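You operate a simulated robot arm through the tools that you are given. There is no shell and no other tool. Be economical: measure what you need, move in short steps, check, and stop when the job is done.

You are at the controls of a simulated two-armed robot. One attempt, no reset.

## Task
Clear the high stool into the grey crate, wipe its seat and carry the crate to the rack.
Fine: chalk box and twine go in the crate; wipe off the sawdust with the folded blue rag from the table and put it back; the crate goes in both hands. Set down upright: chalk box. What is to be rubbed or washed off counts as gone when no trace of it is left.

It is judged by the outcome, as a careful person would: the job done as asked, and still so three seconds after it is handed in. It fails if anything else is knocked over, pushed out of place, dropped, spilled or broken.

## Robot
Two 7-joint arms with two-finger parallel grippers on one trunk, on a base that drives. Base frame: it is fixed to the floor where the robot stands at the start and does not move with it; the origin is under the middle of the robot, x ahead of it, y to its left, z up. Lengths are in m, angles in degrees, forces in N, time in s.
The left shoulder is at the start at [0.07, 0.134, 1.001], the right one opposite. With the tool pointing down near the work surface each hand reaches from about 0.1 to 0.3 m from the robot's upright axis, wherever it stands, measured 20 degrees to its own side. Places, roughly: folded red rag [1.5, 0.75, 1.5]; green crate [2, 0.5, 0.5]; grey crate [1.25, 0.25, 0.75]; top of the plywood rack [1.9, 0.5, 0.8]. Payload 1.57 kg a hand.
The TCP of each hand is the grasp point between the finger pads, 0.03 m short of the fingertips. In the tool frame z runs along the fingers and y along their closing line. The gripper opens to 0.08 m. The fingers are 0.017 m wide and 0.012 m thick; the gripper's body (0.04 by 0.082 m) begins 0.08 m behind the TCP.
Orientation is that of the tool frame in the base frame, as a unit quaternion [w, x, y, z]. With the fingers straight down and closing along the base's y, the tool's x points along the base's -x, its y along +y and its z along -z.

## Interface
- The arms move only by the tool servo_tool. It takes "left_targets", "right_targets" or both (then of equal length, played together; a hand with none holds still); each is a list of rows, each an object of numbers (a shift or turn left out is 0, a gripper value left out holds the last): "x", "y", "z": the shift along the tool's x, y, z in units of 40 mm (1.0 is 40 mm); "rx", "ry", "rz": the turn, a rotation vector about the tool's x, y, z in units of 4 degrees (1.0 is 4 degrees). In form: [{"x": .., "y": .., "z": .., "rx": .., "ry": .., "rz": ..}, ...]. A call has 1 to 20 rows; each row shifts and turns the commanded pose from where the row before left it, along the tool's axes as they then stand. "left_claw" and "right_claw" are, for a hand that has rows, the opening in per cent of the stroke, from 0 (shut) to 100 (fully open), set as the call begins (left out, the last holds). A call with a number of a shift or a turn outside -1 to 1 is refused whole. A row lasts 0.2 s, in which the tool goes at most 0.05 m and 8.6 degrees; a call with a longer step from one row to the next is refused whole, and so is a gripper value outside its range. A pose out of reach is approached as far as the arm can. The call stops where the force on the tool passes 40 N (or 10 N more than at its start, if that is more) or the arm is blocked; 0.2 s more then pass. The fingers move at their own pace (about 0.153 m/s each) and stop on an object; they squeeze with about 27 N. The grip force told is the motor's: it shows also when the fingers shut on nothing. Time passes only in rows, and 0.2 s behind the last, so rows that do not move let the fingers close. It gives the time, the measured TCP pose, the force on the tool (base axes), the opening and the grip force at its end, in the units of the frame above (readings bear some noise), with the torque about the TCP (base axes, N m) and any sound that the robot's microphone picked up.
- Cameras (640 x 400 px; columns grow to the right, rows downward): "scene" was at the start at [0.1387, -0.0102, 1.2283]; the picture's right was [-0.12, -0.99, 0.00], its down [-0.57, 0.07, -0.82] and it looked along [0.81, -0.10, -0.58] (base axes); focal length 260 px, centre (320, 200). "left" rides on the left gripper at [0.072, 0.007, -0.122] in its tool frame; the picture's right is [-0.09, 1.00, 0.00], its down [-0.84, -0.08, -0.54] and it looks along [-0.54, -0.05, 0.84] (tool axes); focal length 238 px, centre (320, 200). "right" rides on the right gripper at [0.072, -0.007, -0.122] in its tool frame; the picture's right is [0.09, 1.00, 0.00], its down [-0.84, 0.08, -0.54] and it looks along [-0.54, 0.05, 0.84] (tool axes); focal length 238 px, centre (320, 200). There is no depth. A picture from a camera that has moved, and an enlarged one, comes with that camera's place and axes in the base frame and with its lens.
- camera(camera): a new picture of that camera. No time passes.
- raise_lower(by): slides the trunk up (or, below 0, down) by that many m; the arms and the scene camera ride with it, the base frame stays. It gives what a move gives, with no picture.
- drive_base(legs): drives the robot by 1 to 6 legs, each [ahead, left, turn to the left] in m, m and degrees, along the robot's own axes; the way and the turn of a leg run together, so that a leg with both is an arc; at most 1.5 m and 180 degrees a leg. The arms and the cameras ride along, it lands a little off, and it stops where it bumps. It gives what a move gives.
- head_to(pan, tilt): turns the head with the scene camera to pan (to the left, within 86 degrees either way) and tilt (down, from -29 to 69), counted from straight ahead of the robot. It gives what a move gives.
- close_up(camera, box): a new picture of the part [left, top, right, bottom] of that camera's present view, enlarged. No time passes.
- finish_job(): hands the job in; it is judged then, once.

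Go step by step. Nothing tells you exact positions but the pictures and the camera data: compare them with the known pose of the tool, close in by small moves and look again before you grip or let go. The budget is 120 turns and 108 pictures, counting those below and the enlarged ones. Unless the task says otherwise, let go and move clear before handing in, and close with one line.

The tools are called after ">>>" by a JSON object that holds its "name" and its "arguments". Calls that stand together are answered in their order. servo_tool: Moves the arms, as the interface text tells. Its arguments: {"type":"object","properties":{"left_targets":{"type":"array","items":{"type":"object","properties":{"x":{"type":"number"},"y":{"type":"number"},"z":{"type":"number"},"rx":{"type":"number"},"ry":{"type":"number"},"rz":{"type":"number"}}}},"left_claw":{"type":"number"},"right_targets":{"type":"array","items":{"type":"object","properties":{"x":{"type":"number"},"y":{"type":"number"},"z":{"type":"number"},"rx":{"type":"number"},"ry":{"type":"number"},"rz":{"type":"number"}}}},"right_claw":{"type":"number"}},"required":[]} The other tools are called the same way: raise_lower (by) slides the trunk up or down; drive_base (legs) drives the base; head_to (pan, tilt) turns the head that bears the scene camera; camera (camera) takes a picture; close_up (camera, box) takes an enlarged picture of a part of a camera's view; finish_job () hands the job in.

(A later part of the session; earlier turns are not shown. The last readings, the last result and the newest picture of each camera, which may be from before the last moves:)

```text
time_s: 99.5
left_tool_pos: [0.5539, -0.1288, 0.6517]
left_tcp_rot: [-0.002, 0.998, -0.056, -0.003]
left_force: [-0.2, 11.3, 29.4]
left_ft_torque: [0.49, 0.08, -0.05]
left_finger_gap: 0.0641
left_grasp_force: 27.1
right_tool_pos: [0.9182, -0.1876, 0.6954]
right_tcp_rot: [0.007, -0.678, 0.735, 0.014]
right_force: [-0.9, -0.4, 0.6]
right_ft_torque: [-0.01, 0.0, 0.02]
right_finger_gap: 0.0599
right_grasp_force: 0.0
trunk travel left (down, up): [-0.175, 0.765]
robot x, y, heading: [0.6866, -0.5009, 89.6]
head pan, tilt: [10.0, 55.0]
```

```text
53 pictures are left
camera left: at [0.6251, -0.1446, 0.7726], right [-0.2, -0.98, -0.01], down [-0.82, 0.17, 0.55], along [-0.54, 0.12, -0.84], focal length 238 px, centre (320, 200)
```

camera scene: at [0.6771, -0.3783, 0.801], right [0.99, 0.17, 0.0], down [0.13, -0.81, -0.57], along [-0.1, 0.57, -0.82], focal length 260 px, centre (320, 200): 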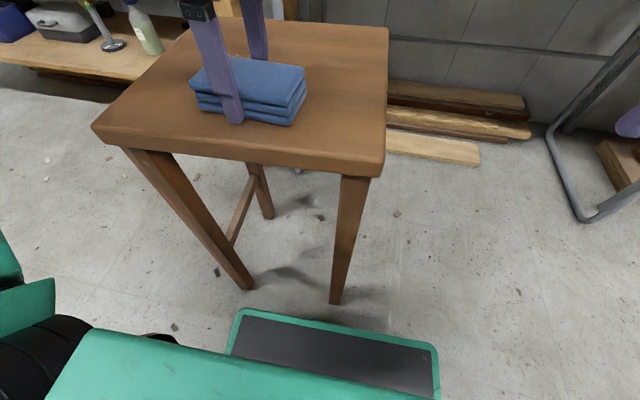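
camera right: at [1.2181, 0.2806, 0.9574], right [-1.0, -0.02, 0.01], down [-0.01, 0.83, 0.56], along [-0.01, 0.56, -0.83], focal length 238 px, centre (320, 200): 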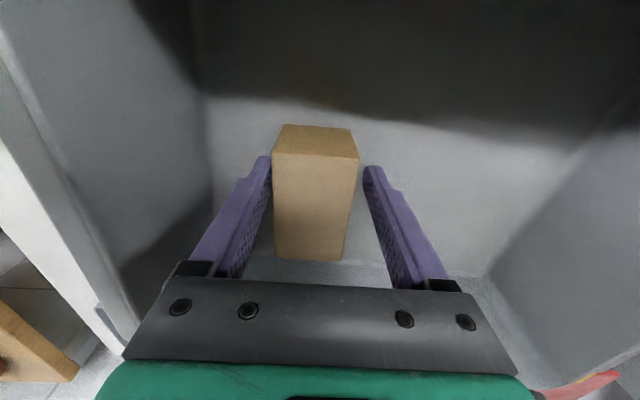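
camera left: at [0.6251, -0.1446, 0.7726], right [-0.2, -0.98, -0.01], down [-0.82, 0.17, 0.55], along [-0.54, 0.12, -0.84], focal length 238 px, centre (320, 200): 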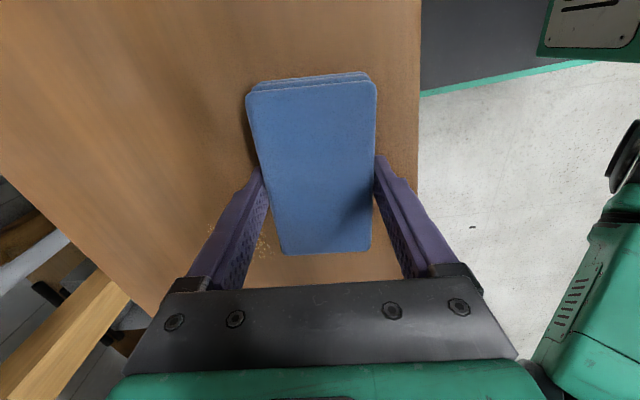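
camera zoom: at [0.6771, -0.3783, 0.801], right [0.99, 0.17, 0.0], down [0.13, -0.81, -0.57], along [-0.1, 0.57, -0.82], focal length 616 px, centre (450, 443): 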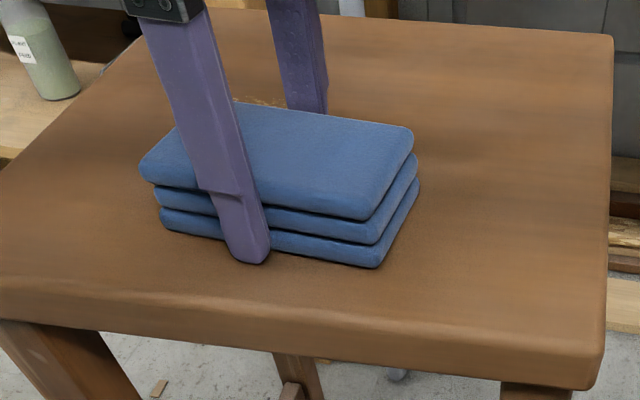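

Traces remain on the west side. I shift 5 cm west and sweep forward, then sweep back along the east side.

>>> {"name": "servo_tool", "arguments": {"left_targets": [{"x": -0.6}, {"x": -0.65}, {"y": -0.5, "x": -0.055}, {"y": -0.5, "x": -0.055}, {"y": -0.5, "x": -0.055}, {"y": -0.5, "x": -0.055}, {"y": -0.5, "x": -0.055}, {"y": -0.5, "x": -0.055}, {"y": -0.5, "x": -0.055}, {"y": -0.3}, {}]}}

>>> {"name": "camera", "arguments": {"camera": "scene"}}

```text
time_s: 101.9
left_tool_pos: [0.5047, 0.0313, 0.6508]
left_tcp_rot: [-0.001, 0.998, -0.056, -0.004]
left_force: [-0.4, 0.7, 0.9]
left_ft_torque: [0.0, 0.09, -0.05]
left_finger_gap: 0.064
left_grasp_force: 26.8
right_tool_pos: [0.9174, -0.1869, 0.6958]
right_tcp_rot: [0.007, -0.678, 0.735, 0.013]
right_force: [-0.2, 0.1, 0.5]
right_ft_torque: [0.0, 0.02, -0.01]
right_finger_gap: 0.06
right_grasp_force: 0.0
trunk travel left (down, up): [-0.175, 0.765]
robot x, y, heading: [0.6854, -0.5006, 89.4]
head pan, tilt: [10.0, 55.0]
```

```text
52 pictures are left
camera scene: at [0.6764, -0.3773, 0.8007], right [0.99, 0.17, 0.0], down [0.14, -0.81, -0.57], along [-0.09, 0.57, -0.82], focal length 260 px, centre (320, 200)
```

scene: 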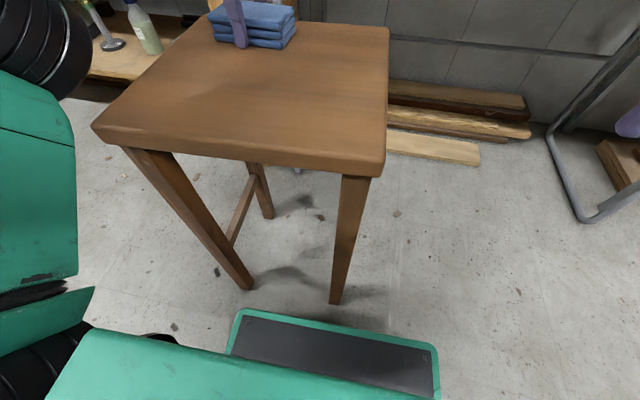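

>>> {"name": "servo_tool", "arguments": {"left_targets": [{"z": 0.07}, {"x": 0.7}, {"x": 0.7}, {"x": 0.6}, {"y": 0.5, "x": 0.055}, {"y": 0.5, "x": 0.055}, {"y": 0.5, "x": 0.055}, {"y": 0.5, "x": 0.055}, {"y": 0.5, "x": 0.055}, {"y": 0.5, "x": 0.055}, {"y": 0.5, "x": 0.055}, {"y": 0.5, "x": 0.055}]}}

>>> {"name": "servo_tool", "arguments": {"left_targets": [{"z": -0.5}, {"z": -0.8}, {"z": -0.8}, {"z": -0.8}, {}]}}

>>> {"name": "close_up", "arguments": {"camera": "scene", "box": [80, 0, 400, 200]}}

>>> {"name": "camera", "arguments": {"camera": "left"}}

```text
time_s: 103.6
left_tool_pos: [0.5839, -0.0474, 0.6513]
left_tcp_rot: [-0.006, 0.998, -0.055, -0.002]
left_force: [-0.6, -1.0, 1.6]
left_ft_torque: [0.0, 0.04, -0.04]
left_finger_gap: 0.0641
left_grasp_force: 27.6
right_tool_pos: [0.9169, -0.1865, 0.6944]
right_tcp_rot: [0.006, -0.678, 0.735, 0.014]
right_force: [1.7, 0.6, 0.1]
right_ft_torque: [-0.01, 0.01, -0.01]
right_finger_gap: 0.0599
right_grasp_force: 0.1
trunk travel left (down, up): [-0.175, 0.765]
robot x, y, heading: [0.6869, -0.4984, 89.5]
head pan, tilt: [10.0, 55.0]
stopped in row 8 (left hand): the force on the tool passed its limit at 44 N (the readings are from after the stop); the commanded pose is now the measured one
```

```text
time_s: 104.8
left_tool_pos: [0.5847, -0.0482, 0.7478]
left_tcp_rot: [-0.007, 0.998, -0.055, -0.001]
left_force: [-0.7, 0.0, -0.3]
left_ft_torque: [-0.01, 0.0, -0.03]
left_finger_gap: 0.0643
left_grasp_force: 27.0
left hand out of reach, approached as far as the arm can: row 4
right_tool_pos: [0.9171, -0.1858, 0.6956]
right_tcp_rot: [0.007, -0.678, 0.735, 0.014]
right_force: [-0.1, 0.4, -0.2]
right_ft_torque: [0.0, -0.02, 0.0]
right_finger_gap: 0.06
right_grasp_force: 0.0
trunk travel left (down, up): [-0.175, 0.765]
robot x, y, heading: [0.6839, -0.4967, 89.8]
head pan, tilt: [10.0, 55.0]
```

```text
2.00 times, centred on (240, 100) of scene
camera zoom: at [0.6766, -0.3771, 0.8007], right [0.99, 0.16, 0.0], down [0.14, -0.81, -0.57], along [-0.09, 0.57, -0.82], focal length 520 px, centre (480, 400)
```

zoom: 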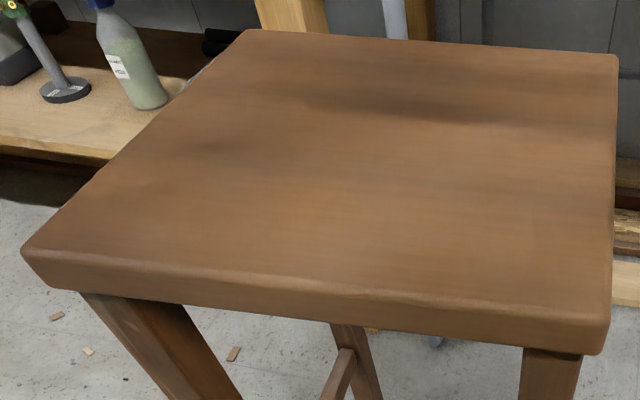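

```text
50 pictures are left
camera left: at [0.6549, -0.0655, 0.8677], right [-0.2, -0.98, -0.01], down [-0.82, 0.16, 0.55], along [-0.53, 0.12, -0.84], focal length 238 px, centre (320, 200)
```

left: 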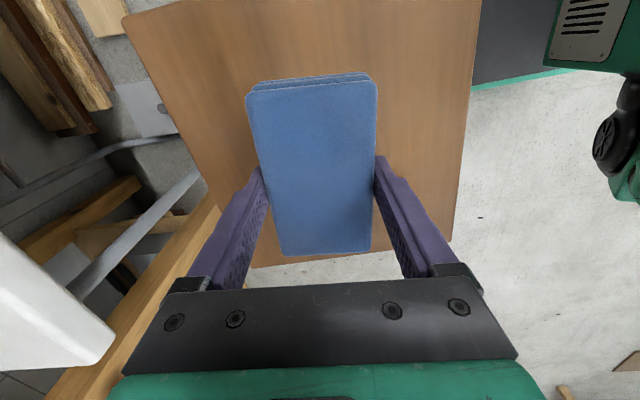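

The seat looks clean. One enlarged check, then return the rag.

>>> {"name": "close_up", "arguments": {"camera": "scene", "box": [190, 20, 340, 110]}}

>>> {"name": "raise_lower", "arguments": {"by": 0.3}}

>>> {"name": "close_up", "arguments": {"camera": "scene", "box": [180, 120, 380, 260]}}

```text
4.27 times, centred on (265, 65) of scene
camera zoom: at [0.6766, -0.3771, 0.8007], right [0.99, 0.16, 0.0], down [0.14, -0.81, -0.57], along [-0.09, 0.57, -0.82], focal length 1108 px, centre (555, 776)
```

zoom: 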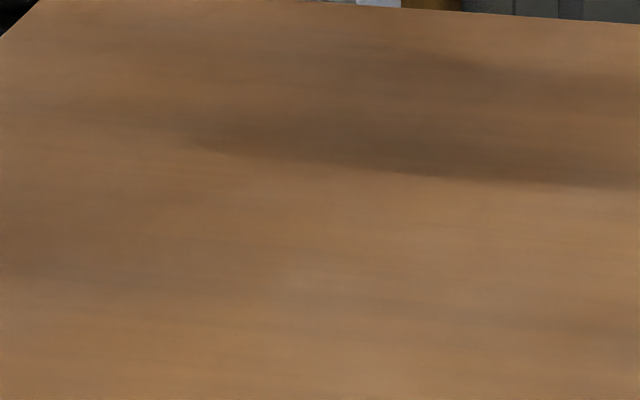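

```text
time_s: 107.8
left_tool_pos: [0.5847, -0.0486, 1.0469]
left_tcp_rot: [-0.005, 0.998, -0.055, -0.002]
left_force: [0.0, 1.2, -0.1]
left_ft_torque: [-0.01, -0.01, 0.0]
left_finger_gap: 0.0642
left_grasp_force: 26.9
right_tool_pos: [0.9183, -0.1857, 0.9947]
right_tcp_rot: [0.006, -0.677, 0.736, 0.013]
right_force: [0.7, -0.4, -1.3]
right_ft_torque: [0.0, 0.0, 0.03]
right_finger_gap: 0.0598
right_grasp_force: 0.0
trunk travel left (down, up): [-0.475, 0.465]
robot x, y, heading: [0.684, -0.5005, 89.4]
head pan, tilt: [10.0, 55.0]
```

```text
2.86 times, centred on (280, 190) of scene
camera zoom: at [0.6766, -0.3769, 1.1006], right [0.99, 0.16, 0.0], down [0.14, -0.81, -0.57], along [-0.09, 0.57, -0.82], focal length 742 px, centre (434, 229)
```

zoom: 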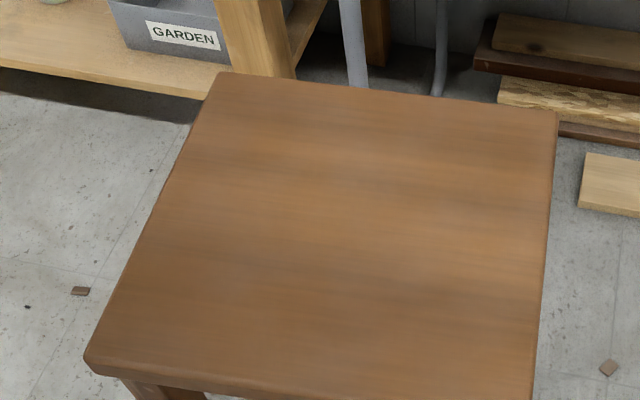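

Spotless. I drive back to where I took the rag.

>>> {"name": "servo_tool", "arguments": {"left_targets": [{"x": -0.8}, {"x": -0.8}, {"x": -0.65}, {}]}}

>>> {"name": "drive_base", "arguments": {"legs": [[0, -0.345, 0], [0.388, 0, 0]]}}

>>> {"name": "head_to", "arguments": {"pan": 10, "tilt": 40}}

>>> {"name": "camera", "arguments": {"camera": "scene"}}

```text
time_s: 108.8
left_tool_pos: [0.4944, -0.0405, 1.0456]
left_tcp_rot: [-0.006, 0.998, -0.055, -0.001]
left_force: [0.1, -0.2, 0.1]
left_ft_torque: [0.01, -0.01, -0.01]
left_finger_gap: 0.064
left_grasp_force: 27.0
right_tool_pos: [0.9173, -0.1859, 0.9952]
right_tcp_rot: [0.006, -0.677, 0.735, 0.014]
right_force: [0.7, -0.7, -0.7]
right_ft_torque: [-0.02, 0.01, 0.0]
right_finger_gap: 0.06
right_grasp_force: 0.1
trunk travel left (down, up): [-0.475, 0.465]
robot x, y, heading: [0.6842, -0.4965, 89.6]
head pan, tilt: [10.0, 55.0]
```

```text
time_s: 113.1
left_tool_pos: [0.8443, 0.3433, 1.0466]
left_tcp_rot: [-0.006, 0.998, -0.055, -0.002]
left_force: [-0.4, 0.8, 0.1]
left_ft_torque: [0.0, -0.04, 0.01]
left_finger_gap: 0.064
left_grasp_force: 26.9
right_tool_pos: [1.2675, 0.1979, 0.9949]
right_tcp_rot: [0.006, -0.677, 0.736, 0.013]
right_force: [0.3, 0.5, 0.6]
right_ft_torque: [0.01, 0.04, -0.01]
right_finger_gap: 0.0598
right_grasp_force: 0.0
trunk travel left (down, up): [-0.475, 0.465]
robot x, y, heading: [1.0347, -0.1169, 89.4]
head pan, tilt: [10.0, 55.0]
```

```text
time_s: 113.9
left_tool_pos: [0.8457, 0.3428, 1.0472]
left_tcp_rot: [-0.006, 0.998, -0.056, -0.001]
left_force: [0.2, 0.7, -1.3]
left_ft_torque: [0.0, -0.03, 0.02]
left_finger_gap: 0.0643
left_grasp_force: 26.7
right_tool_pos: [1.2683, 0.1961, 0.9959]
right_tcp_rot: [0.006, -0.677, 0.735, 0.014]
right_force: [-0.2, 0.6, -0.6]
right_ft_torque: [0.03, 0.01, 0.0]
right_finger_gap: 0.06
right_grasp_force: 0.1
trunk travel left (down, up): [-0.475, 0.465]
robot x, y, heading: [1.0402, -0.1131, 89.3]
head pan, tilt: [10.0, 40.0]
```

```text
47 pictures are left
camera scene: at [1.0249, 0.0185, 1.1213], right [0.99, 0.16, 0.0], down [0.11, -0.63, -0.77], along [-0.13, 0.76, -0.64], focal length 260 px, centre (320, 200)
```

scene: 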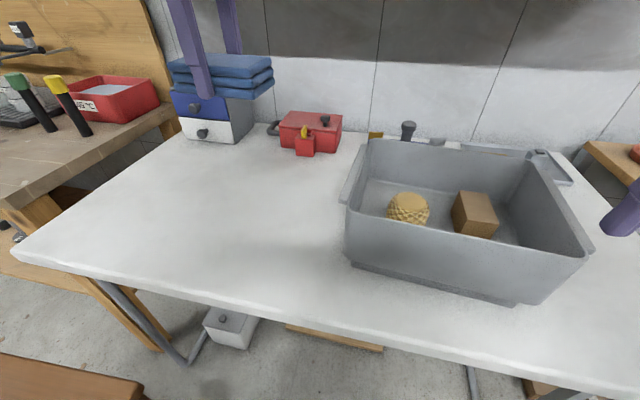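

Everything is in place. I lower the trunk and set the rag down where it lay.

>>> {"name": "raise_lower", "arguments": {"by": -0.15}}

>>> {"name": "servo_tool", "arguments": {"left_targets": [{"x": -0.3, "z": 0.6}, {"z": 0.7}, {"z": 0.7}, {"z": 0.4}, {}]}}

>>> {"name": "servo_tool", "arguments": {"left_targets": [{"z": 0.1}, {}]}}

```text
time_s: 115.6
left_tool_pos: [0.8438, 0.3431, 0.8964]
left_tcp_rot: [-0.007, 0.998, -0.055, -0.002]
left_force: [-0.1, -0.8, 0.6]
left_ft_torque: [-0.01, 0.0, 0.02]
left_finger_gap: 0.0641
left_grasp_force: 27.0
right_tool_pos: [1.2686, 0.1961, 0.8454]
right_tcp_rot: [0.007, -0.677, 0.736, 0.013]
right_force: [0.0, -0.2, -0.5]
right_ft_torque: [-0.02, 0.01, 0.01]
right_finger_gap: 0.0603
right_grasp_force: 0.1
trunk travel left (down, up): [-0.325, 0.615]
robot x, y, heading: [1.0345, -0.1145, 89.4]
head pan, tilt: [10.0, 40.0]
```

```text
time_s: 116.8
left_tool_pos: [0.8329, 0.3468, 0.8017]
left_tcp_rot: [-0.007, 0.998, -0.055, -0.001]
left_force: [0.3, -0.2, -0.7]
left_ft_torque: [0.01, 0.02, 0.01]
left_finger_gap: 0.0641
left_grasp_force: 27.2
right_tool_pos: [1.268, 0.1955, 0.8455]
right_tcp_rot: [0.007, -0.677, 0.736, 0.013]
right_force: [-0.1, -1.1, 0.1]
right_ft_torque: [-0.01, -0.01, 0.03]
right_finger_gap: 0.06
right_grasp_force: 0.1
trunk travel left (down, up): [-0.325, 0.615]
robot x, y, heading: [1.0376, -0.1154, 89.2]
head pan, tilt: [10.0, 40.0]
```

```text
time_s: 117.4
left_tool_pos: [0.8323, 0.3461, 0.7968]
left_tcp_rot: [-0.006, 0.998, -0.056, -0.001]
left_force: [0.4, -0.4, -1.2]
left_ft_torque: [-0.05, 0.06, -0.01]
left_finger_gap: 0.064
left_grasp_force: 26.8
right_tool_pos: [1.267, 0.1962, 0.8456]
right_tcp_rot: [0.007, -0.678, 0.735, 0.014]
right_force: [-0.3, -0.1, 0.3]
right_ft_torque: [0.02, 0.02, -0.02]
right_finger_gap: 0.0599
right_grasp_force: 0.1
trunk travel left (down, up): [-0.325, 0.615]
robot x, y, heading: [1.0327, -0.1167, 89.3]
head pan, tilt: [10.0, 40.0]
```

>>> {"name": "servo_tool", "arguments": {"left_targets": [{"z": 0.12}, {}]}}

>>> {"name": "servo_tool", "arguments": {"left_targets": [{"z": 0.06}, {}]}}

```text
time_s: 118.0
left_tool_pos: [0.8338, 0.3443, 0.7917]
left_tcp_rot: [-0.005, 0.998, -0.056, -0.001]
left_force: [-0.3, -0.2, -0.8]
left_ft_torque: [0.02, -0.05, 0.01]
left_finger_gap: 0.0644
left_grasp_force: 27.3
right_tool_pos: [1.2681, 0.1971, 0.8458]
right_tcp_rot: [0.007, -0.678, 0.735, 0.014]
right_force: [0.1, -0.1, -0.4]
right_ft_torque: [-0.01, 0.01, 0.03]
right_finger_gap: 0.0599
right_grasp_force: 0.1
trunk travel left (down, up): [-0.325, 0.615]
robot x, y, heading: [1.0355, -0.1134, 89.4]
head pan, tilt: [10.0, 40.0]
```

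```text
time_s: 118.6
left_tool_pos: [0.8332, 0.3458, 0.7919]
left_tcp_rot: [-0.009, 0.998, -0.055, -0.001]
left_force: [-1.9, 3.9, 16.0]
left_ft_torque: [-0.4, -0.18, -0.08]
left_finger_gap: 0.0637
left_grasp_force: 26.7
right_tool_pos: [1.2687, 0.1957, 0.8461]
right_tcp_rot: [0.008, -0.677, 0.735, 0.015]
right_force: [-0.4, -1.0, -0.4]
right_ft_torque: [-0.01, -0.04, -0.02]
right_finger_gap: 0.0602
right_grasp_force: 0.1
trunk travel left (down, up): [-0.325, 0.615]
robot x, y, heading: [1.0378, -0.1148, 89.2]
head pan, tilt: [10.0, 40.0]
```

Rag touches the table. I release it and lift away.

>>> {"name": "servo_tool", "arguments": {"left_targets": [{"z": -0.06}, {}, {}], "left_claw": 100}}

>>> {"name": "servo_tool", "arguments": {"left_targets": [{"z": -0.4}, {"z": -0.7}, {"z": -0.7}, {"z": -0.7}, {}]}}

>>> {"name": "raise_lower", "arguments": {"by": 0.2}}

>>> {"name": "camera", "arguments": {"camera": "scene"}}

```text
time_s: 119.4
left_tool_pos: [0.8322, 0.3459, 0.7919]
left_tcp_rot: [-0.006, 0.998, -0.055, -0.001]
left_force: [0.1, -0.3, 0.0]
left_ft_torque: [-0.01, 0.0, -0.02]
left_finger_gap: 0.0801
left_grasp_force: 0.1
right_tool_pos: [1.268, 0.1957, 0.8452]
right_tcp_rot: [0.007, -0.677, 0.736, 0.013]
right_force: [0.8, 0.6, 0.3]
right_ft_torque: [-0.01, 0.04, 0.0]
right_finger_gap: 0.0602
right_grasp_force: 0.0
trunk travel left (down, up): [-0.325, 0.615]
robot x, y, heading: [1.0398, -0.1136, 89.4]
head pan, tilt: [10.0, 40.0]
```

```text
time_s: 120.6
left_tool_pos: [0.834, 0.3446, 0.8933]
left_tcp_rot: [-0.007, 0.998, -0.056, -0.001]
left_force: [0.1, 0.2, -0.3]
left_ft_torque: [0.01, 0.01, 0.01]
left_finger_gap: 0.0801
left_grasp_force: 0.1
right_tool_pos: [1.2674, 0.1971, 0.8467]
right_tcp_rot: [0.006, -0.678, 0.735, 0.013]
right_force: [-0.9, -1.2, 0.8]
right_ft_torque: [-0.02, -0.04, -0.01]
right_finger_gap: 0.0601
right_grasp_force: 0.0
trunk travel left (down, up): [-0.325, 0.615]
robot x, y, heading: [1.038, -0.1158, 89.4]
head pan, tilt: [10.0, 40.0]
```

```text
time_s: 122.8
left_tool_pos: [0.8359, 0.3447, 1.0928]
left_tcp_rot: [-0.007, 0.998, -0.055, -0.001]
left_force: [0.0, 0.2, -0.4]
left_ft_torque: [-0.01, -0.01, 0.01]
left_finger_gap: 0.0798
left_grasp_force: 0.1
right_tool_pos: [1.2697, 0.1969, 1.0454]
right_tcp_rot: [0.006, -0.677, 0.736, 0.013]
right_force: [0.1, 0.0, 0.4]
right_ft_torque: [0.02, 0.01, -0.02]
right_finger_gap: 0.0601
right_grasp_force: 0.0
trunk travel left (down, up): [-0.525, 0.415]
robot x, y, heading: [1.0358, -0.1121, 89.3]
head pan, tilt: [10.0, 40.0]
```

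```text
46 pictures are left
camera scene: at [1.025, 0.0187, 1.1713], right [0.99, 0.16, 0.0], down [0.11, -0.63, -0.77], along [-0.13, 0.76, -0.64], focal length 260 px, centre (320, 200)
```

scene: 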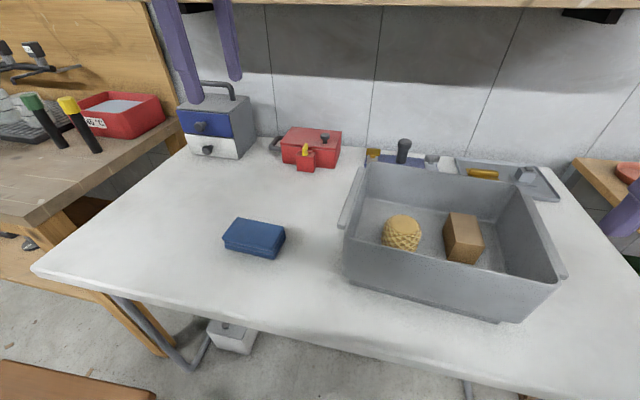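

The rag is back where it was. Now I turn the base to the crate's yaw and turn the left hand back so that its fingers close across the crate's side wall.

>>> {"name": "drive_base", "arguments": {"legs": [[0.02, -0.055, -7.8]]}}

>>> {"name": "servo_tool", "arguments": {"left_targets": [{"rz": 1, "rx": -0.2}, {"rz": 1}, {"rz": 1}, {"rz": 1}, {"rz": 1}, {"rz": 1}, {"rz": 1}, {"rz": 1}, {"rz": 1}, {"rz": 1}, {"rz": 1}, {"rz": 1}, {"rz": 1}, {"rz": 1}, {"rz": 1}, {"rz": 1}, {"rz": 1}, {"rz": 1}, {"rz": 1}, {"rz": 1}]}}

>>> {"name": "servo_tool", "arguments": {"right_targets": [{"ry": 0.39, "rx": 0.13, "rz": -1}, {"x": -0.8}, {"x": -0.8}, {"x": -0.8}, {"x": -0.8}, {"x": -0.6}, {}]}}

>>> {"name": "head_to", "arguments": {"pan": 0, "tilt": 42}}

>>> {"name": "camera", "arguments": {"camera": "scene"}}

```text
time_s: 123.8
left_tool_pos: [0.9553, 0.3855, 1.0924]
left_tcp_rot: [-0.007, 0.992, -0.123, 0.0]
left_force: [0.9, 0.1, 0.6]
left_ft_torque: [-0.04, 0.02, 0.0]
left_finger_gap: 0.0799
left_grasp_force: 0.1
right_tool_pos: [1.3641, 0.1789, 1.0453]
right_tcp_rot: [0.008, -0.626, 0.78, 0.013]
right_force: [0.6, 0.2, 1.3]
right_ft_torque: [-0.02, 0.0, 0.01]
right_finger_gap: 0.0599
right_grasp_force: 0.0
trunk travel left (down, up): [-0.525, 0.415]
robot x, y, heading: [1.0904, -0.097, 81.6]
head pan, tilt: [10.0, 40.0]
```

```text
time_s: 128.0
left_tool_pos: [0.9556, 0.3833, 1.0921]
left_tcp_rot: [-0.001, -0.681, 0.732, 0.0]
left_force: [0.0, 0.3, 0.0]
left_ft_torque: [0.01, 0.04, 0.03]
left_finger_gap: 0.0799
left_grasp_force: 0.1
right_tool_pos: [1.364, 0.1778, 1.0451]
right_tcp_rot: [0.008, -0.626, 0.78, 0.013]
right_force: [0.0, 0.6, 0.1]
right_ft_torque: [-0.01, 0.0, -0.01]
right_finger_gap: 0.0599
right_grasp_force: 0.1
trunk travel left (down, up): [-0.525, 0.415]
robot x, y, heading: [1.0921, -0.0991, 81.9]
head pan, tilt: [10.0, 40.0]
```

```text
time_s: 129.6
left_tool_pos: [0.9547, 0.3826, 1.0929]
left_tcp_rot: [-0.001, -0.681, 0.732, 0.002]
left_force: [0.0, -0.4, -0.6]
left_ft_torque: [0.02, -0.06, 0.01]
left_finger_gap: 0.0801
left_grasp_force: 0.0
right_tool_pos: [1.3845, 0.3287, 1.0443]
right_tcp_rot: [0.001, -0.653, 0.757, 0.001]
right_force: [0.5, -1.1, 0.3]
right_ft_torque: [0.02, 0.03, 0.01]
right_finger_gap: 0.0599
right_grasp_force: 0.0
trunk travel left (down, up): [-0.525, 0.415]
robot x, y, heading: [1.0918, -0.0949, 81.8]
head pan, tilt: [10.0, 40.0]
```

```text
time_s: 130.3
left_tool_pos: [0.9551, 0.3835, 1.0925]
left_tcp_rot: [-0.002, -0.681, 0.732, 0.001]
left_force: [-0.2, -0.2, 0.1]
left_ft_torque: [0.0, -0.03, 0.0]
left_finger_gap: 0.08
left_grasp_force: 0.1
right_tool_pos: [1.3851, 0.3293, 1.0447]
right_tcp_rot: [0.001, -0.653, 0.757, 0.001]
right_force: [0.5, -0.3, -0.5]
right_ft_torque: [-0.02, -0.01, 0.0]
right_finger_gap: 0.0599
right_grasp_force: 0.1
trunk travel left (down, up): [-0.525, 0.415]
robot x, y, heading: [1.0924, -0.0984, 81.5]
head pan, tilt: [0.0, 42.0]
```

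```text
45 pictures are left
camera scene: at [1.1132, 0.0326, 1.1684], right [0.99, -0.14, 0.0], down [-0.1, -0.66, -0.74], along [0.11, 0.74, -0.67], focal length 260 px, centre (320, 200)
```

scene: 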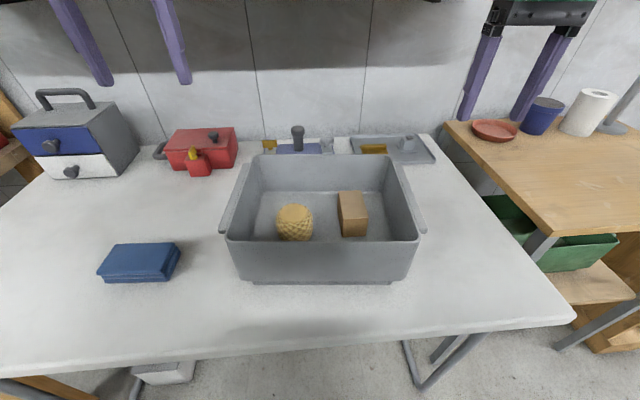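

The crate is symmetric ahead of me. I place both hands above its side walls, partly open, and look.

>>> {"name": "servo_tool", "arguments": {"left_targets": [{"rz": 1.0}, {"y": -0.6}, {"y": -0.6}, {"y": -0.52}, {"z": 0.6}, {"z": 0.6}, {}], "right_targets": [{"y": 0.75, "x": 0.24}, {"y": 0.75}, {"y": 0.7}, {}, {}, {}, {}], "left_claw": 70, "right_claw": 70}}

>>> {"name": "camera", "arguments": {"camera": "left"}}

>>> {"name": "camera", "arguments": {"camera": "right"}}

```text
time_s: 131.9
left_tool_pos: [1.0233, 0.3735, 1.0451]
left_tcp_rot: [0.0, -0.656, 0.755, 0.003]
left_force: [0.2, 0.0, -0.4]
left_ft_torque: [0.02, -0.02, 0.0]
left_finger_gap: 0.0563
left_grasp_force: 0.0
right_tool_pos: [1.2974, 0.3313, 1.045]
right_tcp_rot: [0.001, -0.653, 0.758, 0.0]
right_force: [0.0, 0.2, 0.4]
right_ft_torque: [0.01, 0.0, -0.02]
right_finger_gap: 0.0561
right_grasp_force: 0.0
trunk travel left (down, up): [-0.525, 0.415]
robot x, y, heading: [1.0903, -0.0977, 81.8]
head pan, tilt: [0.0, 42.0]
```

```text
44 pictures are left
camera left: at [1.0062, 0.3032, 1.1665], right [-0.97, 0.23, 0.0], down [0.2, 0.82, 0.54], along [0.12, 0.53, -0.84], focal length 238 px, centre (320, 200)
```

left: 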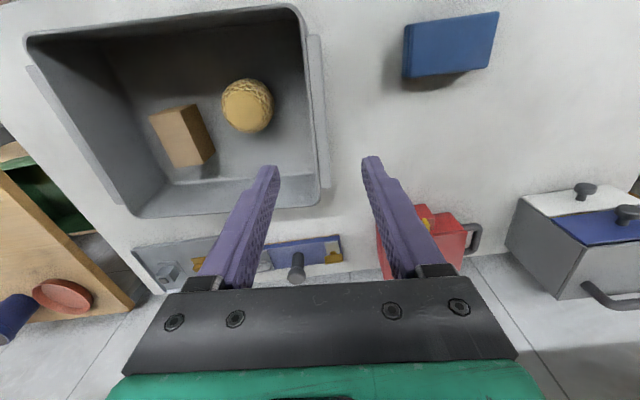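

```text
43 pictures are left
camera right: at [1.294, 0.2591, 1.1662], right [-1.0, 0.06, 0.0], down [0.05, 0.84, 0.54], along [0.03, 0.54, -0.84], focal length 238 px, centre (320, 200)
```

right: 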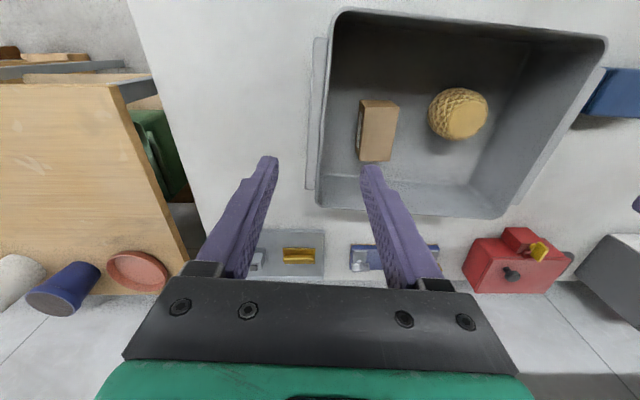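

Both hands are centred over the wall-plus-flange. I lower the trunk in two steps.

>>> {"name": "raise_lower", "arguments": {"by": -0.11}}

>>> {"name": "camera", "arguments": {"camera": "left"}}

>>> {"name": "camera", "arguments": {"camera": "right"}}

```text
time_s: 133.3
left_tool_pos: [1.021, 0.3749, 0.9363]
left_tcp_rot: [-0.001, -0.655, 0.755, 0.001]
left_force: [-0.2, -0.4, -0.9]
left_ft_torque: [-0.01, 0.01, 0.0]
left_finger_gap: 0.056
left_grasp_force: 0.1
right_tool_pos: [1.296, 0.3314, 0.9346]
right_tcp_rot: [0.0, -0.653, 0.757, 0.0]
right_force: [0.0, -0.5, -0.3]
right_ft_torque: [-0.01, -0.01, -0.02]
right_finger_gap: 0.0559
right_grasp_force: 0.1
trunk travel left (down, up): [-0.415, 0.525]
robot x, y, heading: [1.0909, -0.0962, 81.8]
head pan, tilt: [0.0, 42.0]
```

```text
42 pictures are left
camera left: at [1.0055, 0.3035, 1.0566], right [-0.97, 0.23, 0.0], down [0.2, 0.82, 0.54], along [0.12, 0.53, -0.84], focal length 238 px, centre (320, 200)
```

left: 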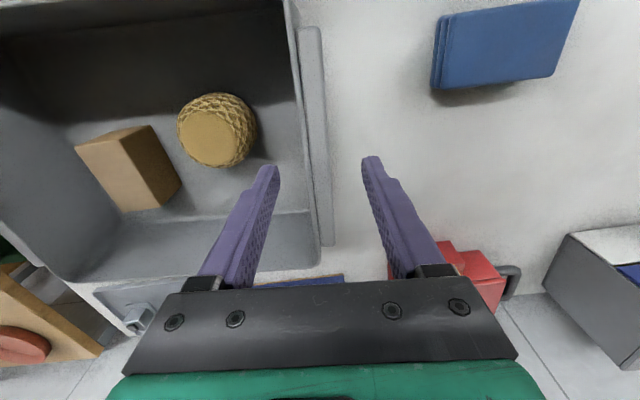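

```text
41 pictures are left
camera right: at [1.2934, 0.2593, 1.0563], right [-1.0, 0.06, 0.0], down [0.05, 0.84, 0.54], along [0.03, 0.54, -0.84], focal length 238 px, centre (320, 200)
```

right: 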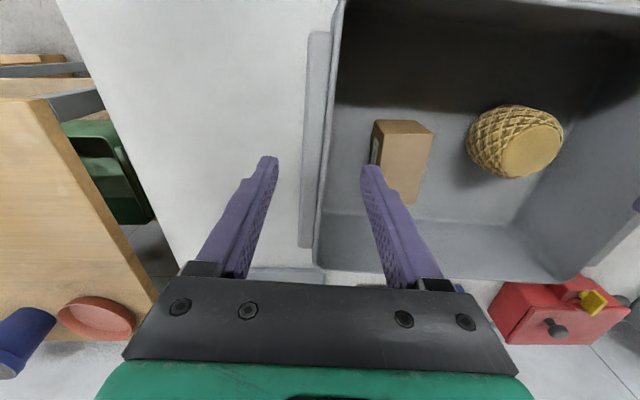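

>>> {"name": "raise_lower", "arguments": {"by": -0.055}}

>>> {"name": "camera", "arguments": {"camera": "right"}}

>>> {"name": "camera", "arguments": {"camera": "scene"}}

```text
time_s: 134.3
left_tool_pos: [1.0238, 0.3746, 0.8799]
left_tcp_rot: [-0.001, -0.656, 0.755, 0.001]
left_force: [0.3, 0.7, 0.5]
left_ft_torque: [0.04, -0.03, 0.01]
left_finger_gap: 0.0561
left_grasp_force: 0.1
right_tool_pos: [1.2978, 0.3321, 0.8811]
right_tcp_rot: [0.001, -0.653, 0.758, 0.001]
right_force: [-0.9, 0.1, -0.2]
right_ft_torque: [0.01, 0.04, -0.02]
right_finger_gap: 0.0561
right_grasp_force: 0.0
trunk travel left (down, up): [-0.36, 0.58]
robot x, y, heading: [1.0935, -0.0997, 81.6]
head pan, tilt: [0.0, 42.0]
```

```text
40 pictures are left
camera right: at [1.2934, 0.2592, 1.0013], right [-1.0, 0.06, 0.0], down [0.05, 0.84, 0.54], along [0.03, 0.54, -0.84], focal length 238 px, centre (320, 200)
```

right: 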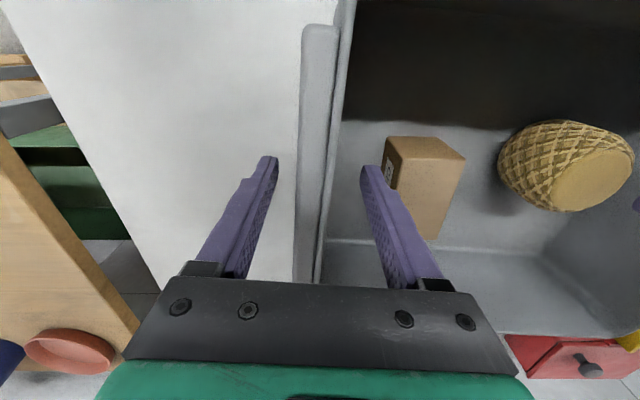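

```text
39 pictures are left
camera scene: at [1.1132, 0.0323, 1.0034], right [0.99, -0.14, 0.0], down [-0.1, -0.66, -0.74], along [0.11, 0.74, -0.67], focal length 260 px, centre (320, 200)
```

scene: 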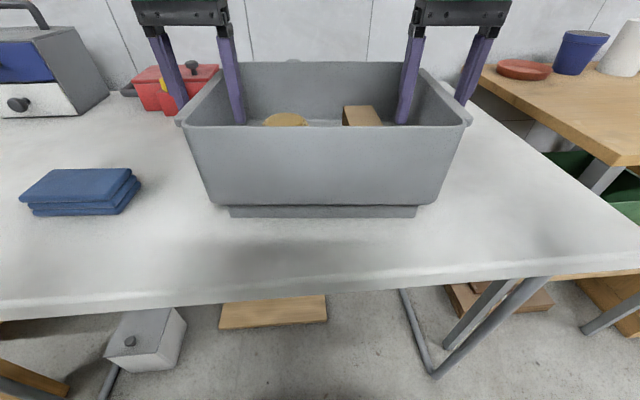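

The fingers straddle both walls. I close both hands.

>>> {"name": "servo_tool", "arguments": {"left_targets": [{}, {}, {}, {}, {}], "right_targets": [{}, {}, {}, {}, {}], "left_claw": 0, "right_claw": 0}}

>>> {"name": "camera", "arguments": {"camera": "right"}}

>>> {"name": "camera", "arguments": {"camera": "left"}}

```text
time_s: 135.5
left_tool_pos: [1.0214, 0.3737, 0.8809]
left_tcp_rot: [-0.002, -0.657, 0.754, 0.002]
left_force: [-26.5, 4.0, 0.2]
left_ft_torque: [-0.19, -0.66, -0.25]
left_finger_gap: 0.0188
left_grasp_force: 27.0
right_tool_pos: [1.2991, 0.3315, 0.8796]
right_tcp_rot: [0.001, -0.652, 0.758, -0.001]
right_force: [27.4, -4.0, 2.9]
right_ft_torque: [0.04, 0.43, 0.24]
right_finger_gap: 0.019
right_grasp_force: 27.2
trunk travel left (down, up): [-0.36, 0.58]
robot x, y, heading: [1.0904, -0.0992, 81.6]
head pan, tilt: [0.0, 42.0]
```

```text
38 pictures are left
camera right: at [1.2944, 0.2594, 1.0013], right [-1.0, 0.06, 0.0], down [0.05, 0.84, 0.54], along [0.03, 0.54, -0.84], focal length 238 px, centre (320, 200)
```

right: 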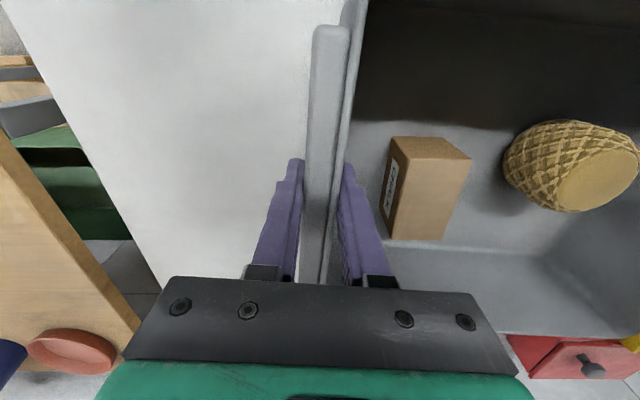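

```text
37 pictures are left
camera left: at [1.0048, 0.3039, 1.0016], right [-0.97, 0.23, 0.01], down [0.2, 0.82, 0.54], along [0.12, 0.53, -0.84], focal length 238 px, centre (320, 200)
```

left: 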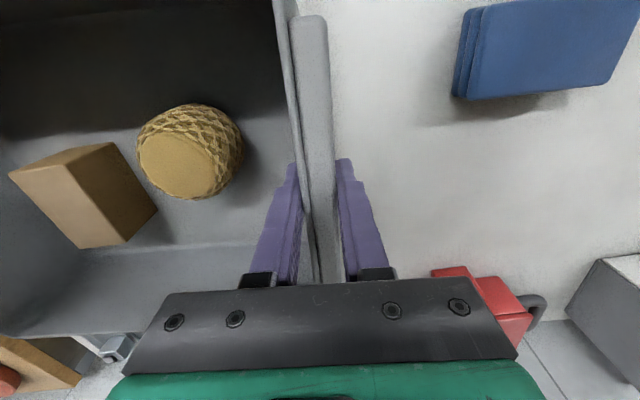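

Gripped at 19 mm thickness both sides; hands squeeze inward a bit, so I ease them outward 3 mm each.

>>> {"name": "servo_tool", "arguments": {"left_targets": [{"y": 0.08}, {}, {}], "right_targets": [{"y": -0.08}, {}, {}]}}

```text
time_s: 136.3
left_tool_pos: [1.0204, 0.374, 0.8806]
left_tcp_rot: [0.001, -0.653, 0.757, 0.0]
left_force: [15.6, -1.5, 3.0]
left_ft_torque: [-0.29, -0.02, 0.03]
left_finger_gap: 0.0188
left_grasp_force: 27.2
right_tool_pos: [1.2986, 0.3314, 0.8807]
right_tcp_rot: [0.0, -0.655, 0.755, 0.002]
right_force: [-13.0, 6.5, 6.9]
right_ft_torque: [-0.58, -0.09, -0.14]
right_finger_gap: 0.0188
right_grasp_force: 26.5
trunk travel left (down, up): [-0.36, 0.58]
robot x, y, heading: [1.0929, -0.1008, 81.7]
head pan, tilt: [0.0, 42.0]
```

>>> {"name": "servo_tool", "arguments": {"left_targets": [{"y": -0.03}, {}], "right_targets": [{"y": 0.03}, {}]}}

>>> {"name": "raise_lower", "arguments": {"by": 0.03}}

>>> {"name": "camera", "arguments": {"camera": "scene"}}

```text
time_s: 136.9
left_tool_pos: [1.0202, 0.3746, 0.8796]
left_tcp_rot: [0.0, -0.655, 0.756, 0.001]
left_force: [17.1, 0.5, 6.8]
left_ft_torque: [-0.5, -0.24, -0.14]
left_finger_gap: 0.0188
left_grasp_force: 27.1
right_tool_pos: [1.2973, 0.3318, 0.8802]
right_tcp_rot: [0.0, -0.655, 0.756, 0.001]
right_force: [-16.5, 1.9, 0.5]
right_ft_torque: [0.38, 0.01, 0.13]
right_finger_gap: 0.0187
right_grasp_force: 27.1
trunk travel left (down, up): [-0.36, 0.58]
robot x, y, heading: [1.0909, -0.0999, 81.8]
head pan, tilt: [0.0, 42.0]
```

```text
time_s: 137.7
left_tool_pos: [1.0214, 0.3745, 0.91]
left_tcp_rot: [-0.001, -0.656, 0.755, 0.001]
left_force: [25.0, -3.9, -1.3]
left_ft_torque: [0.13, -0.36, -0.11]
left_finger_gap: 0.0189
left_grasp_force: 26.3
right_tool_pos: [1.2982, 0.3323, 0.91]
right_tcp_rot: [-0.001, -0.653, 0.757, 0.001]
right_force: [-24.6, 4.7, -4.0]
right_ft_torque: [-0.27, -0.15, 0.16]
right_finger_gap: 0.0187
right_grasp_force: 27.4
trunk travel left (down, up): [-0.39, 0.55]
robot x, y, heading: [1.0934, -0.1016, 81.7]
head pan, tilt: [0.0, 42.0]
```

```text
36 pictures are left
camera scene: at [1.1134, 0.0335, 1.0332], right [0.99, -0.14, 0.0], down [-0.1, -0.66, -0.74], along [0.11, 0.73, -0.67], focal length 260 px, centre (320, 200)
```

scene: 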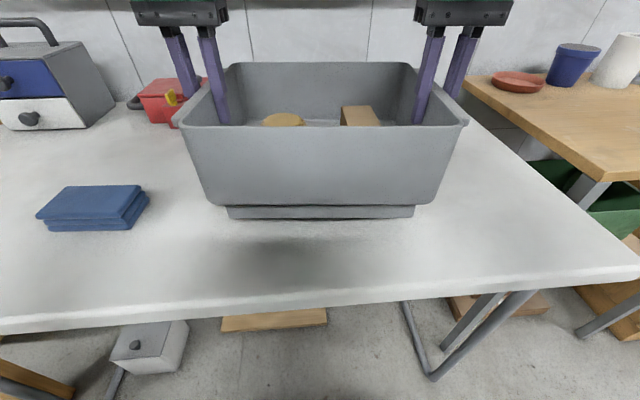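

The crate is lifted level. I relax the tension slightly, raise further and back away.

>>> {"name": "servo_tool", "arguments": {"left_targets": [{"y": -0.04}, {}], "right_targets": [{"y": 0.04}, {}]}}

>>> {"name": "raise_lower", "arguments": {"by": 0.16}}

>>> {"name": "drive_base", "arguments": {"legs": [[-0.25, 0, 0]]}}

>>> {"name": "camera", "arguments": {"camera": "scene"}}

```text
time_s: 138.3
left_tool_pos: [1.0218, 0.3754, 0.9093]
left_tcp_rot: [-0.001, -0.656, 0.754, 0.002]
left_force: [11.8, -1.4, -0.4]
left_ft_torque: [0.3, -0.73, -0.14]
left_finger_gap: 0.0187
left_grasp_force: 27.3
right_tool_pos: [1.2995, 0.3326, 0.9088]
right_tcp_rot: [0.001, -0.653, 0.758, 0.0]
right_force: [-11.5, 0.7, -3.9]
right_ft_torque: [-0.41, 0.27, 0.29]
right_finger_gap: 0.0189
right_grasp_force: 27.0
trunk travel left (down, up): [-0.39, 0.55]
robot x, y, heading: [1.0909, -0.0983, 81.8]
head pan, tilt: [0.0, 42.0]
```

```text
time_s: 140.1
left_tool_pos: [1.0207, 0.3747, 1.0703]
left_tcp_rot: [-0.001, -0.656, 0.755, 0.002]
left_force: [-6.1, 1.5, -1.0]
left_ft_torque: [0.02, -0.73, -0.12]
left_finger_gap: 0.019
left_grasp_force: 26.9
right_tool_pos: [1.298, 0.3325, 1.0709]
right_tcp_rot: [0.0, -0.653, 0.758, -0.001]
right_force: [6.2, -1.4, -4.3]
right_ft_torque: [-0.15, 0.21, 0.32]
right_finger_gap: 0.0188
right_grasp_force: 26.7
trunk travel left (down, up): [-0.55, 0.39]
robot x, y, heading: [1.0911, -0.1001, 81.9]
head pan, tilt: [0.0, 42.0]
```

```text
time_s: 141.9
left_tool_pos: [0.9856, 0.1307, 1.0692]
left_tcp_rot: [-0.001, -0.657, 0.754, 0.002]
left_force: [-16.9, 3.0, -0.8]
left_ft_torque: [-0.21, -0.63, -0.16]
left_finger_gap: 0.0188
left_grasp_force: 26.7
right_tool_pos: [1.2632, 0.0879, 1.0693]
right_tcp_rot: [0.001, -0.653, 0.757, 0.0]
right_force: [16.6, -2.4, -4.6]
right_ft_torque: [0.11, 0.25, 0.25]
right_finger_gap: 0.0187
right_grasp_force: 27.0
trunk travel left (down, up): [-0.55, 0.39]
robot x, y, heading: [1.0578, -0.3454, 81.7]
head pan, tilt: [0.0, 42.0]
```

```text
35 pictures are left
camera scene: at [1.0777, -0.211, 1.1932], right [0.99, -0.14, 0.0], down [-0.1, -0.66, -0.74], along [0.11, 0.73, -0.67], focal length 260 px, centre (320, 200)
```

scene: 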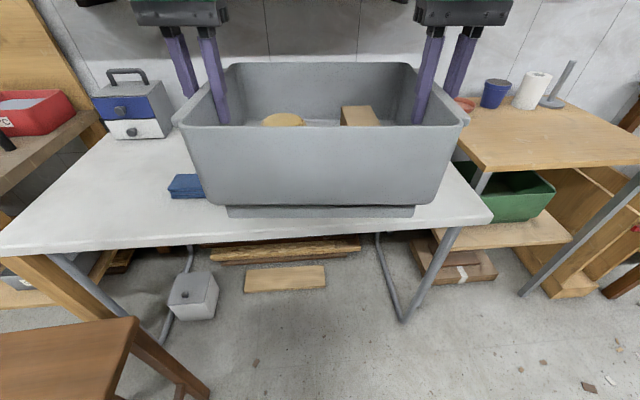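

Stable. I back off further, square up to 90°, and drive right to stand in front of the rack.

>>> {"name": "drive_base", "arguments": {"legs": [[-0.2, 0, 0], [0, 0, 8.3], [0, -0.8, 0]]}}

>>> {"name": "camera", "arguments": {"camera": "scene"}}

```text
time_s: 148.1
left_tool_pos: [1.7011, -0.0818, 1.0691]
left_tcp_rot: [0.001, 0.71, -0.704, 0.0]
left_force: [-3.5, -0.7, -1.1]
left_ft_torque: [0.05, -0.67, -0.16]
left_finger_gap: 0.0189
left_grasp_force: 26.8
right_tool_pos: [1.9816, -0.0839, 1.0694]
right_tcp_rot: [-0.001, -0.707, 0.707, 0.0]
right_force: [3.3, -0.5, -3.4]
right_ft_torque: [-0.05, 0.24, 0.28]
right_finger_gap: 0.0187
right_grasp_force: 27.3
trunk travel left (down, up): [-0.55, 0.39]
robot x, y, heading: [1.8407, -0.5439, 90.2]
head pan, tilt: [0.0, 42.0]
```

```text
34 pictures are left
camera scene: at [1.8437, -0.4072, 1.1933], right [1.0, 0.0, 0.0], down [0.0, -0.67, -0.74], along [0.0, 0.74, -0.67], focal length 260 px, centre (320, 200)
```

scene: 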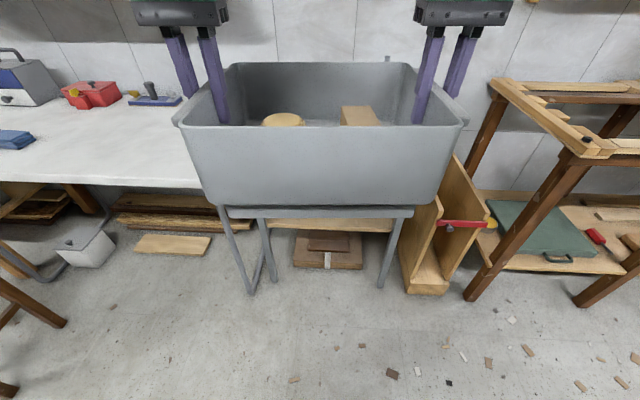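

The rack top is at z ≈ 0.79 with its front edge about y 0.29; its back holds a bowl and cup beyond y 0.6. The crate bottom is at 0.95, clear. I advance most of the way and check.

>>> {"name": "drive_base", "arguments": {"legs": [[0.38, 0, 0]]}}

>>> {"name": "camera", "arguments": {"camera": "scene"}}

>>> {"name": "camera", "arguments": {"camera": "left"}}

>>> {"name": "camera", "arguments": {"camera": "right"}}

```text
time_s: 150.5
left_tool_pos: [1.6946, 0.2958, 1.0702]
left_tcp_rot: [0.002, 0.713, -0.701, -0.001]
left_force: [-1.1, 0.0, -1.0]
left_ft_torque: [0.06, -0.61, -0.17]
left_finger_gap: 0.0189
left_grasp_force: 27.0
right_tool_pos: [1.9775, 0.2968, 1.0696]
right_tcp_rot: [0.0, 0.71, -0.705, 0.0]
right_force: [1.9, -0.6, -3.6]
right_ft_torque: [-0.07, 0.19, 0.24]
right_finger_gap: 0.019
right_grasp_force: 27.3
trunk travel left (down, up): [-0.55, 0.39]
robot x, y, heading: [1.8393, -0.1605, 90.5]
head pan, tilt: [0.0, 42.0]
```

```text
33 pictures are left
camera scene: at [1.8402, -0.0274, 1.1933], right [1.0, 0.01, 0.0], down [0.01, -0.67, -0.74], along [-0.01, 0.74, -0.67], focal length 260 px, centre (320, 200)
```

scene: 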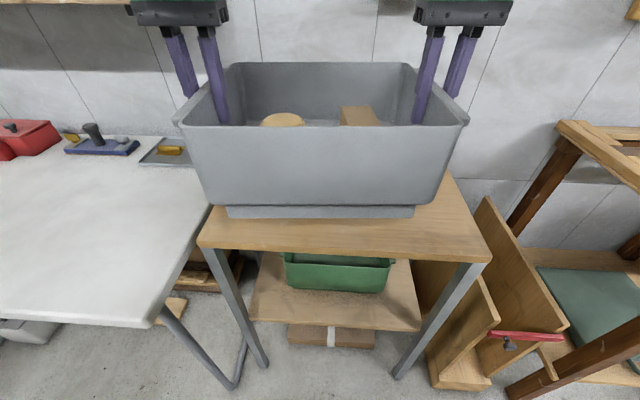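

```text
32 pictures are left
camera left: at [1.6904, 0.2237, 1.1911], right [-1.0, 0.08, 0.0], down [0.07, 0.84, 0.54], along [0.04, 0.54, -0.84], focal length 238 px, centre (320, 200)
```

left: 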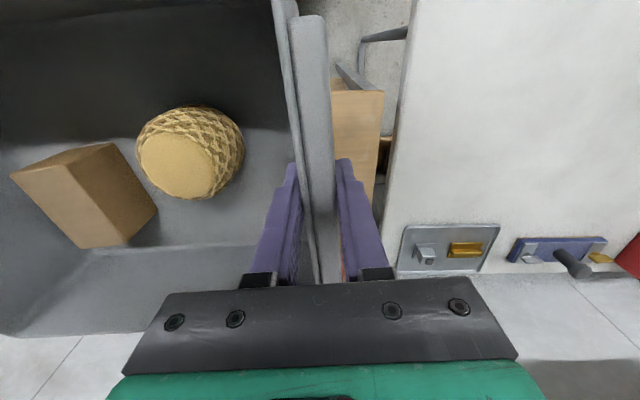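

```text
31 pictures are left
camera right: at [1.9842, 0.2253, 1.191], right [-1.0, -0.1, 0.0], down [-0.08, 0.84, 0.54], along [-0.05, 0.54, -0.84], focal length 238 px, centre (320, 200)
```

right: 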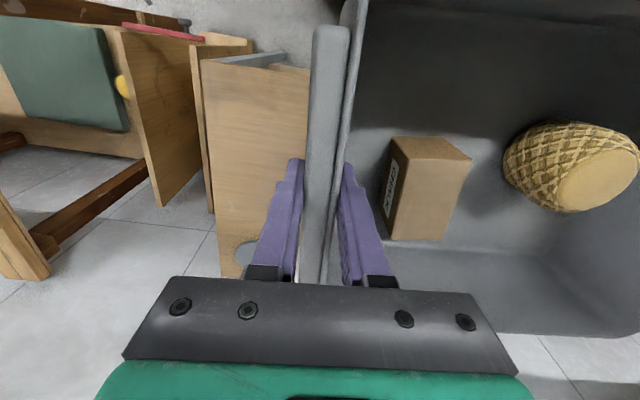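

The rack edge runs y 0.285→0.252 (yaw ≈ −3.4°). I advance 0.115 with a small turn to square to it.

>>> {"name": "drive_base", "arguments": {"legs": [[0.118, 0, -3.9]]}}

>>> {"name": "raise_lower", "arguments": {"by": -0.1}}

>>> {"name": "camera", "arguments": {"camera": "scene"}}

>>> {"name": "camera", "arguments": {"camera": "left"}}

```text
time_s: 151.7
left_tool_pos: [1.7323, 0.4222, 1.0702]
left_tcp_rot: [-0.001, -0.688, 0.726, 0.002]
left_force: [-1.1, 0.0, -1.0]
left_ft_torque: [-0.19, -0.56, -0.2]
left_finger_gap: 0.0188
left_grasp_force: 27.0
right_tool_pos: [2.0112, 0.4039, 1.0699]
right_tcp_rot: [0.0, -0.685, 0.729, 0.0]
right_force: [0.6, -0.4, -4.3]
right_ft_torque: [0.16, 0.29, 0.26]
right_finger_gap: 0.0185
right_grasp_force: 27.0
trunk travel left (down, up): [-0.55, 0.39]
robot x, y, heading: [1.8425, -0.047, 86.6]
head pan, tilt: [0.0, 42.0]
```

```text
time_s: 153.0
left_tool_pos: [1.7306, 0.4217, 0.9693]
left_tcp_rot: [-0.001, -0.688, 0.726, 0.002]
left_force: [-1.2, 0.0, -1.5]
left_ft_torque: [-0.15, -0.59, -0.17]
left_finger_gap: 0.019
left_grasp_force: 27.0
right_tool_pos: [2.0107, 0.4036, 0.9699]
right_tcp_rot: [0.001, -0.684, 0.729, -0.001]
right_force: [1.8, -1.0, -3.1]
right_ft_torque: [0.13, 0.29, 0.2]
right_finger_gap: 0.0188
right_grasp_force: 27.1
trunk travel left (down, up): [-0.45, 0.49]
robot x, y, heading: [1.8417, -0.0448, 86.5]
head pan, tilt: [0.0, 42.0]
```

```text
30 pictures are left
camera scene: at [1.8525, 0.0898, 1.0933], right [1.0, -0.06, 0.0], down [-0.04, -0.67, -0.74], along [0.04, 0.74, -0.67], focal length 260 px, centre (320, 200)
```

scene: 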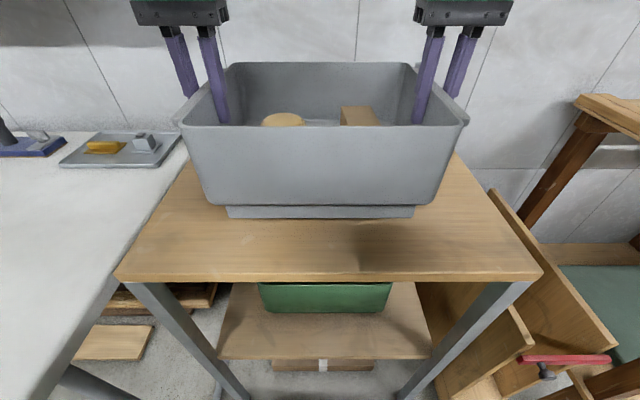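

```text
29 pictures are left
camera left: at [1.7208, 0.3506, 1.0913], right [-0.99, 0.15, 0.0], down [0.12, 0.83, 0.54], along [0.08, 0.54, -0.84], focal length 238 px, centre (320, 200)
```

left: 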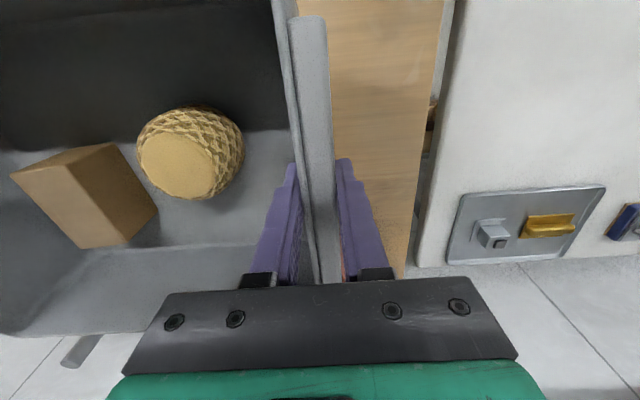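

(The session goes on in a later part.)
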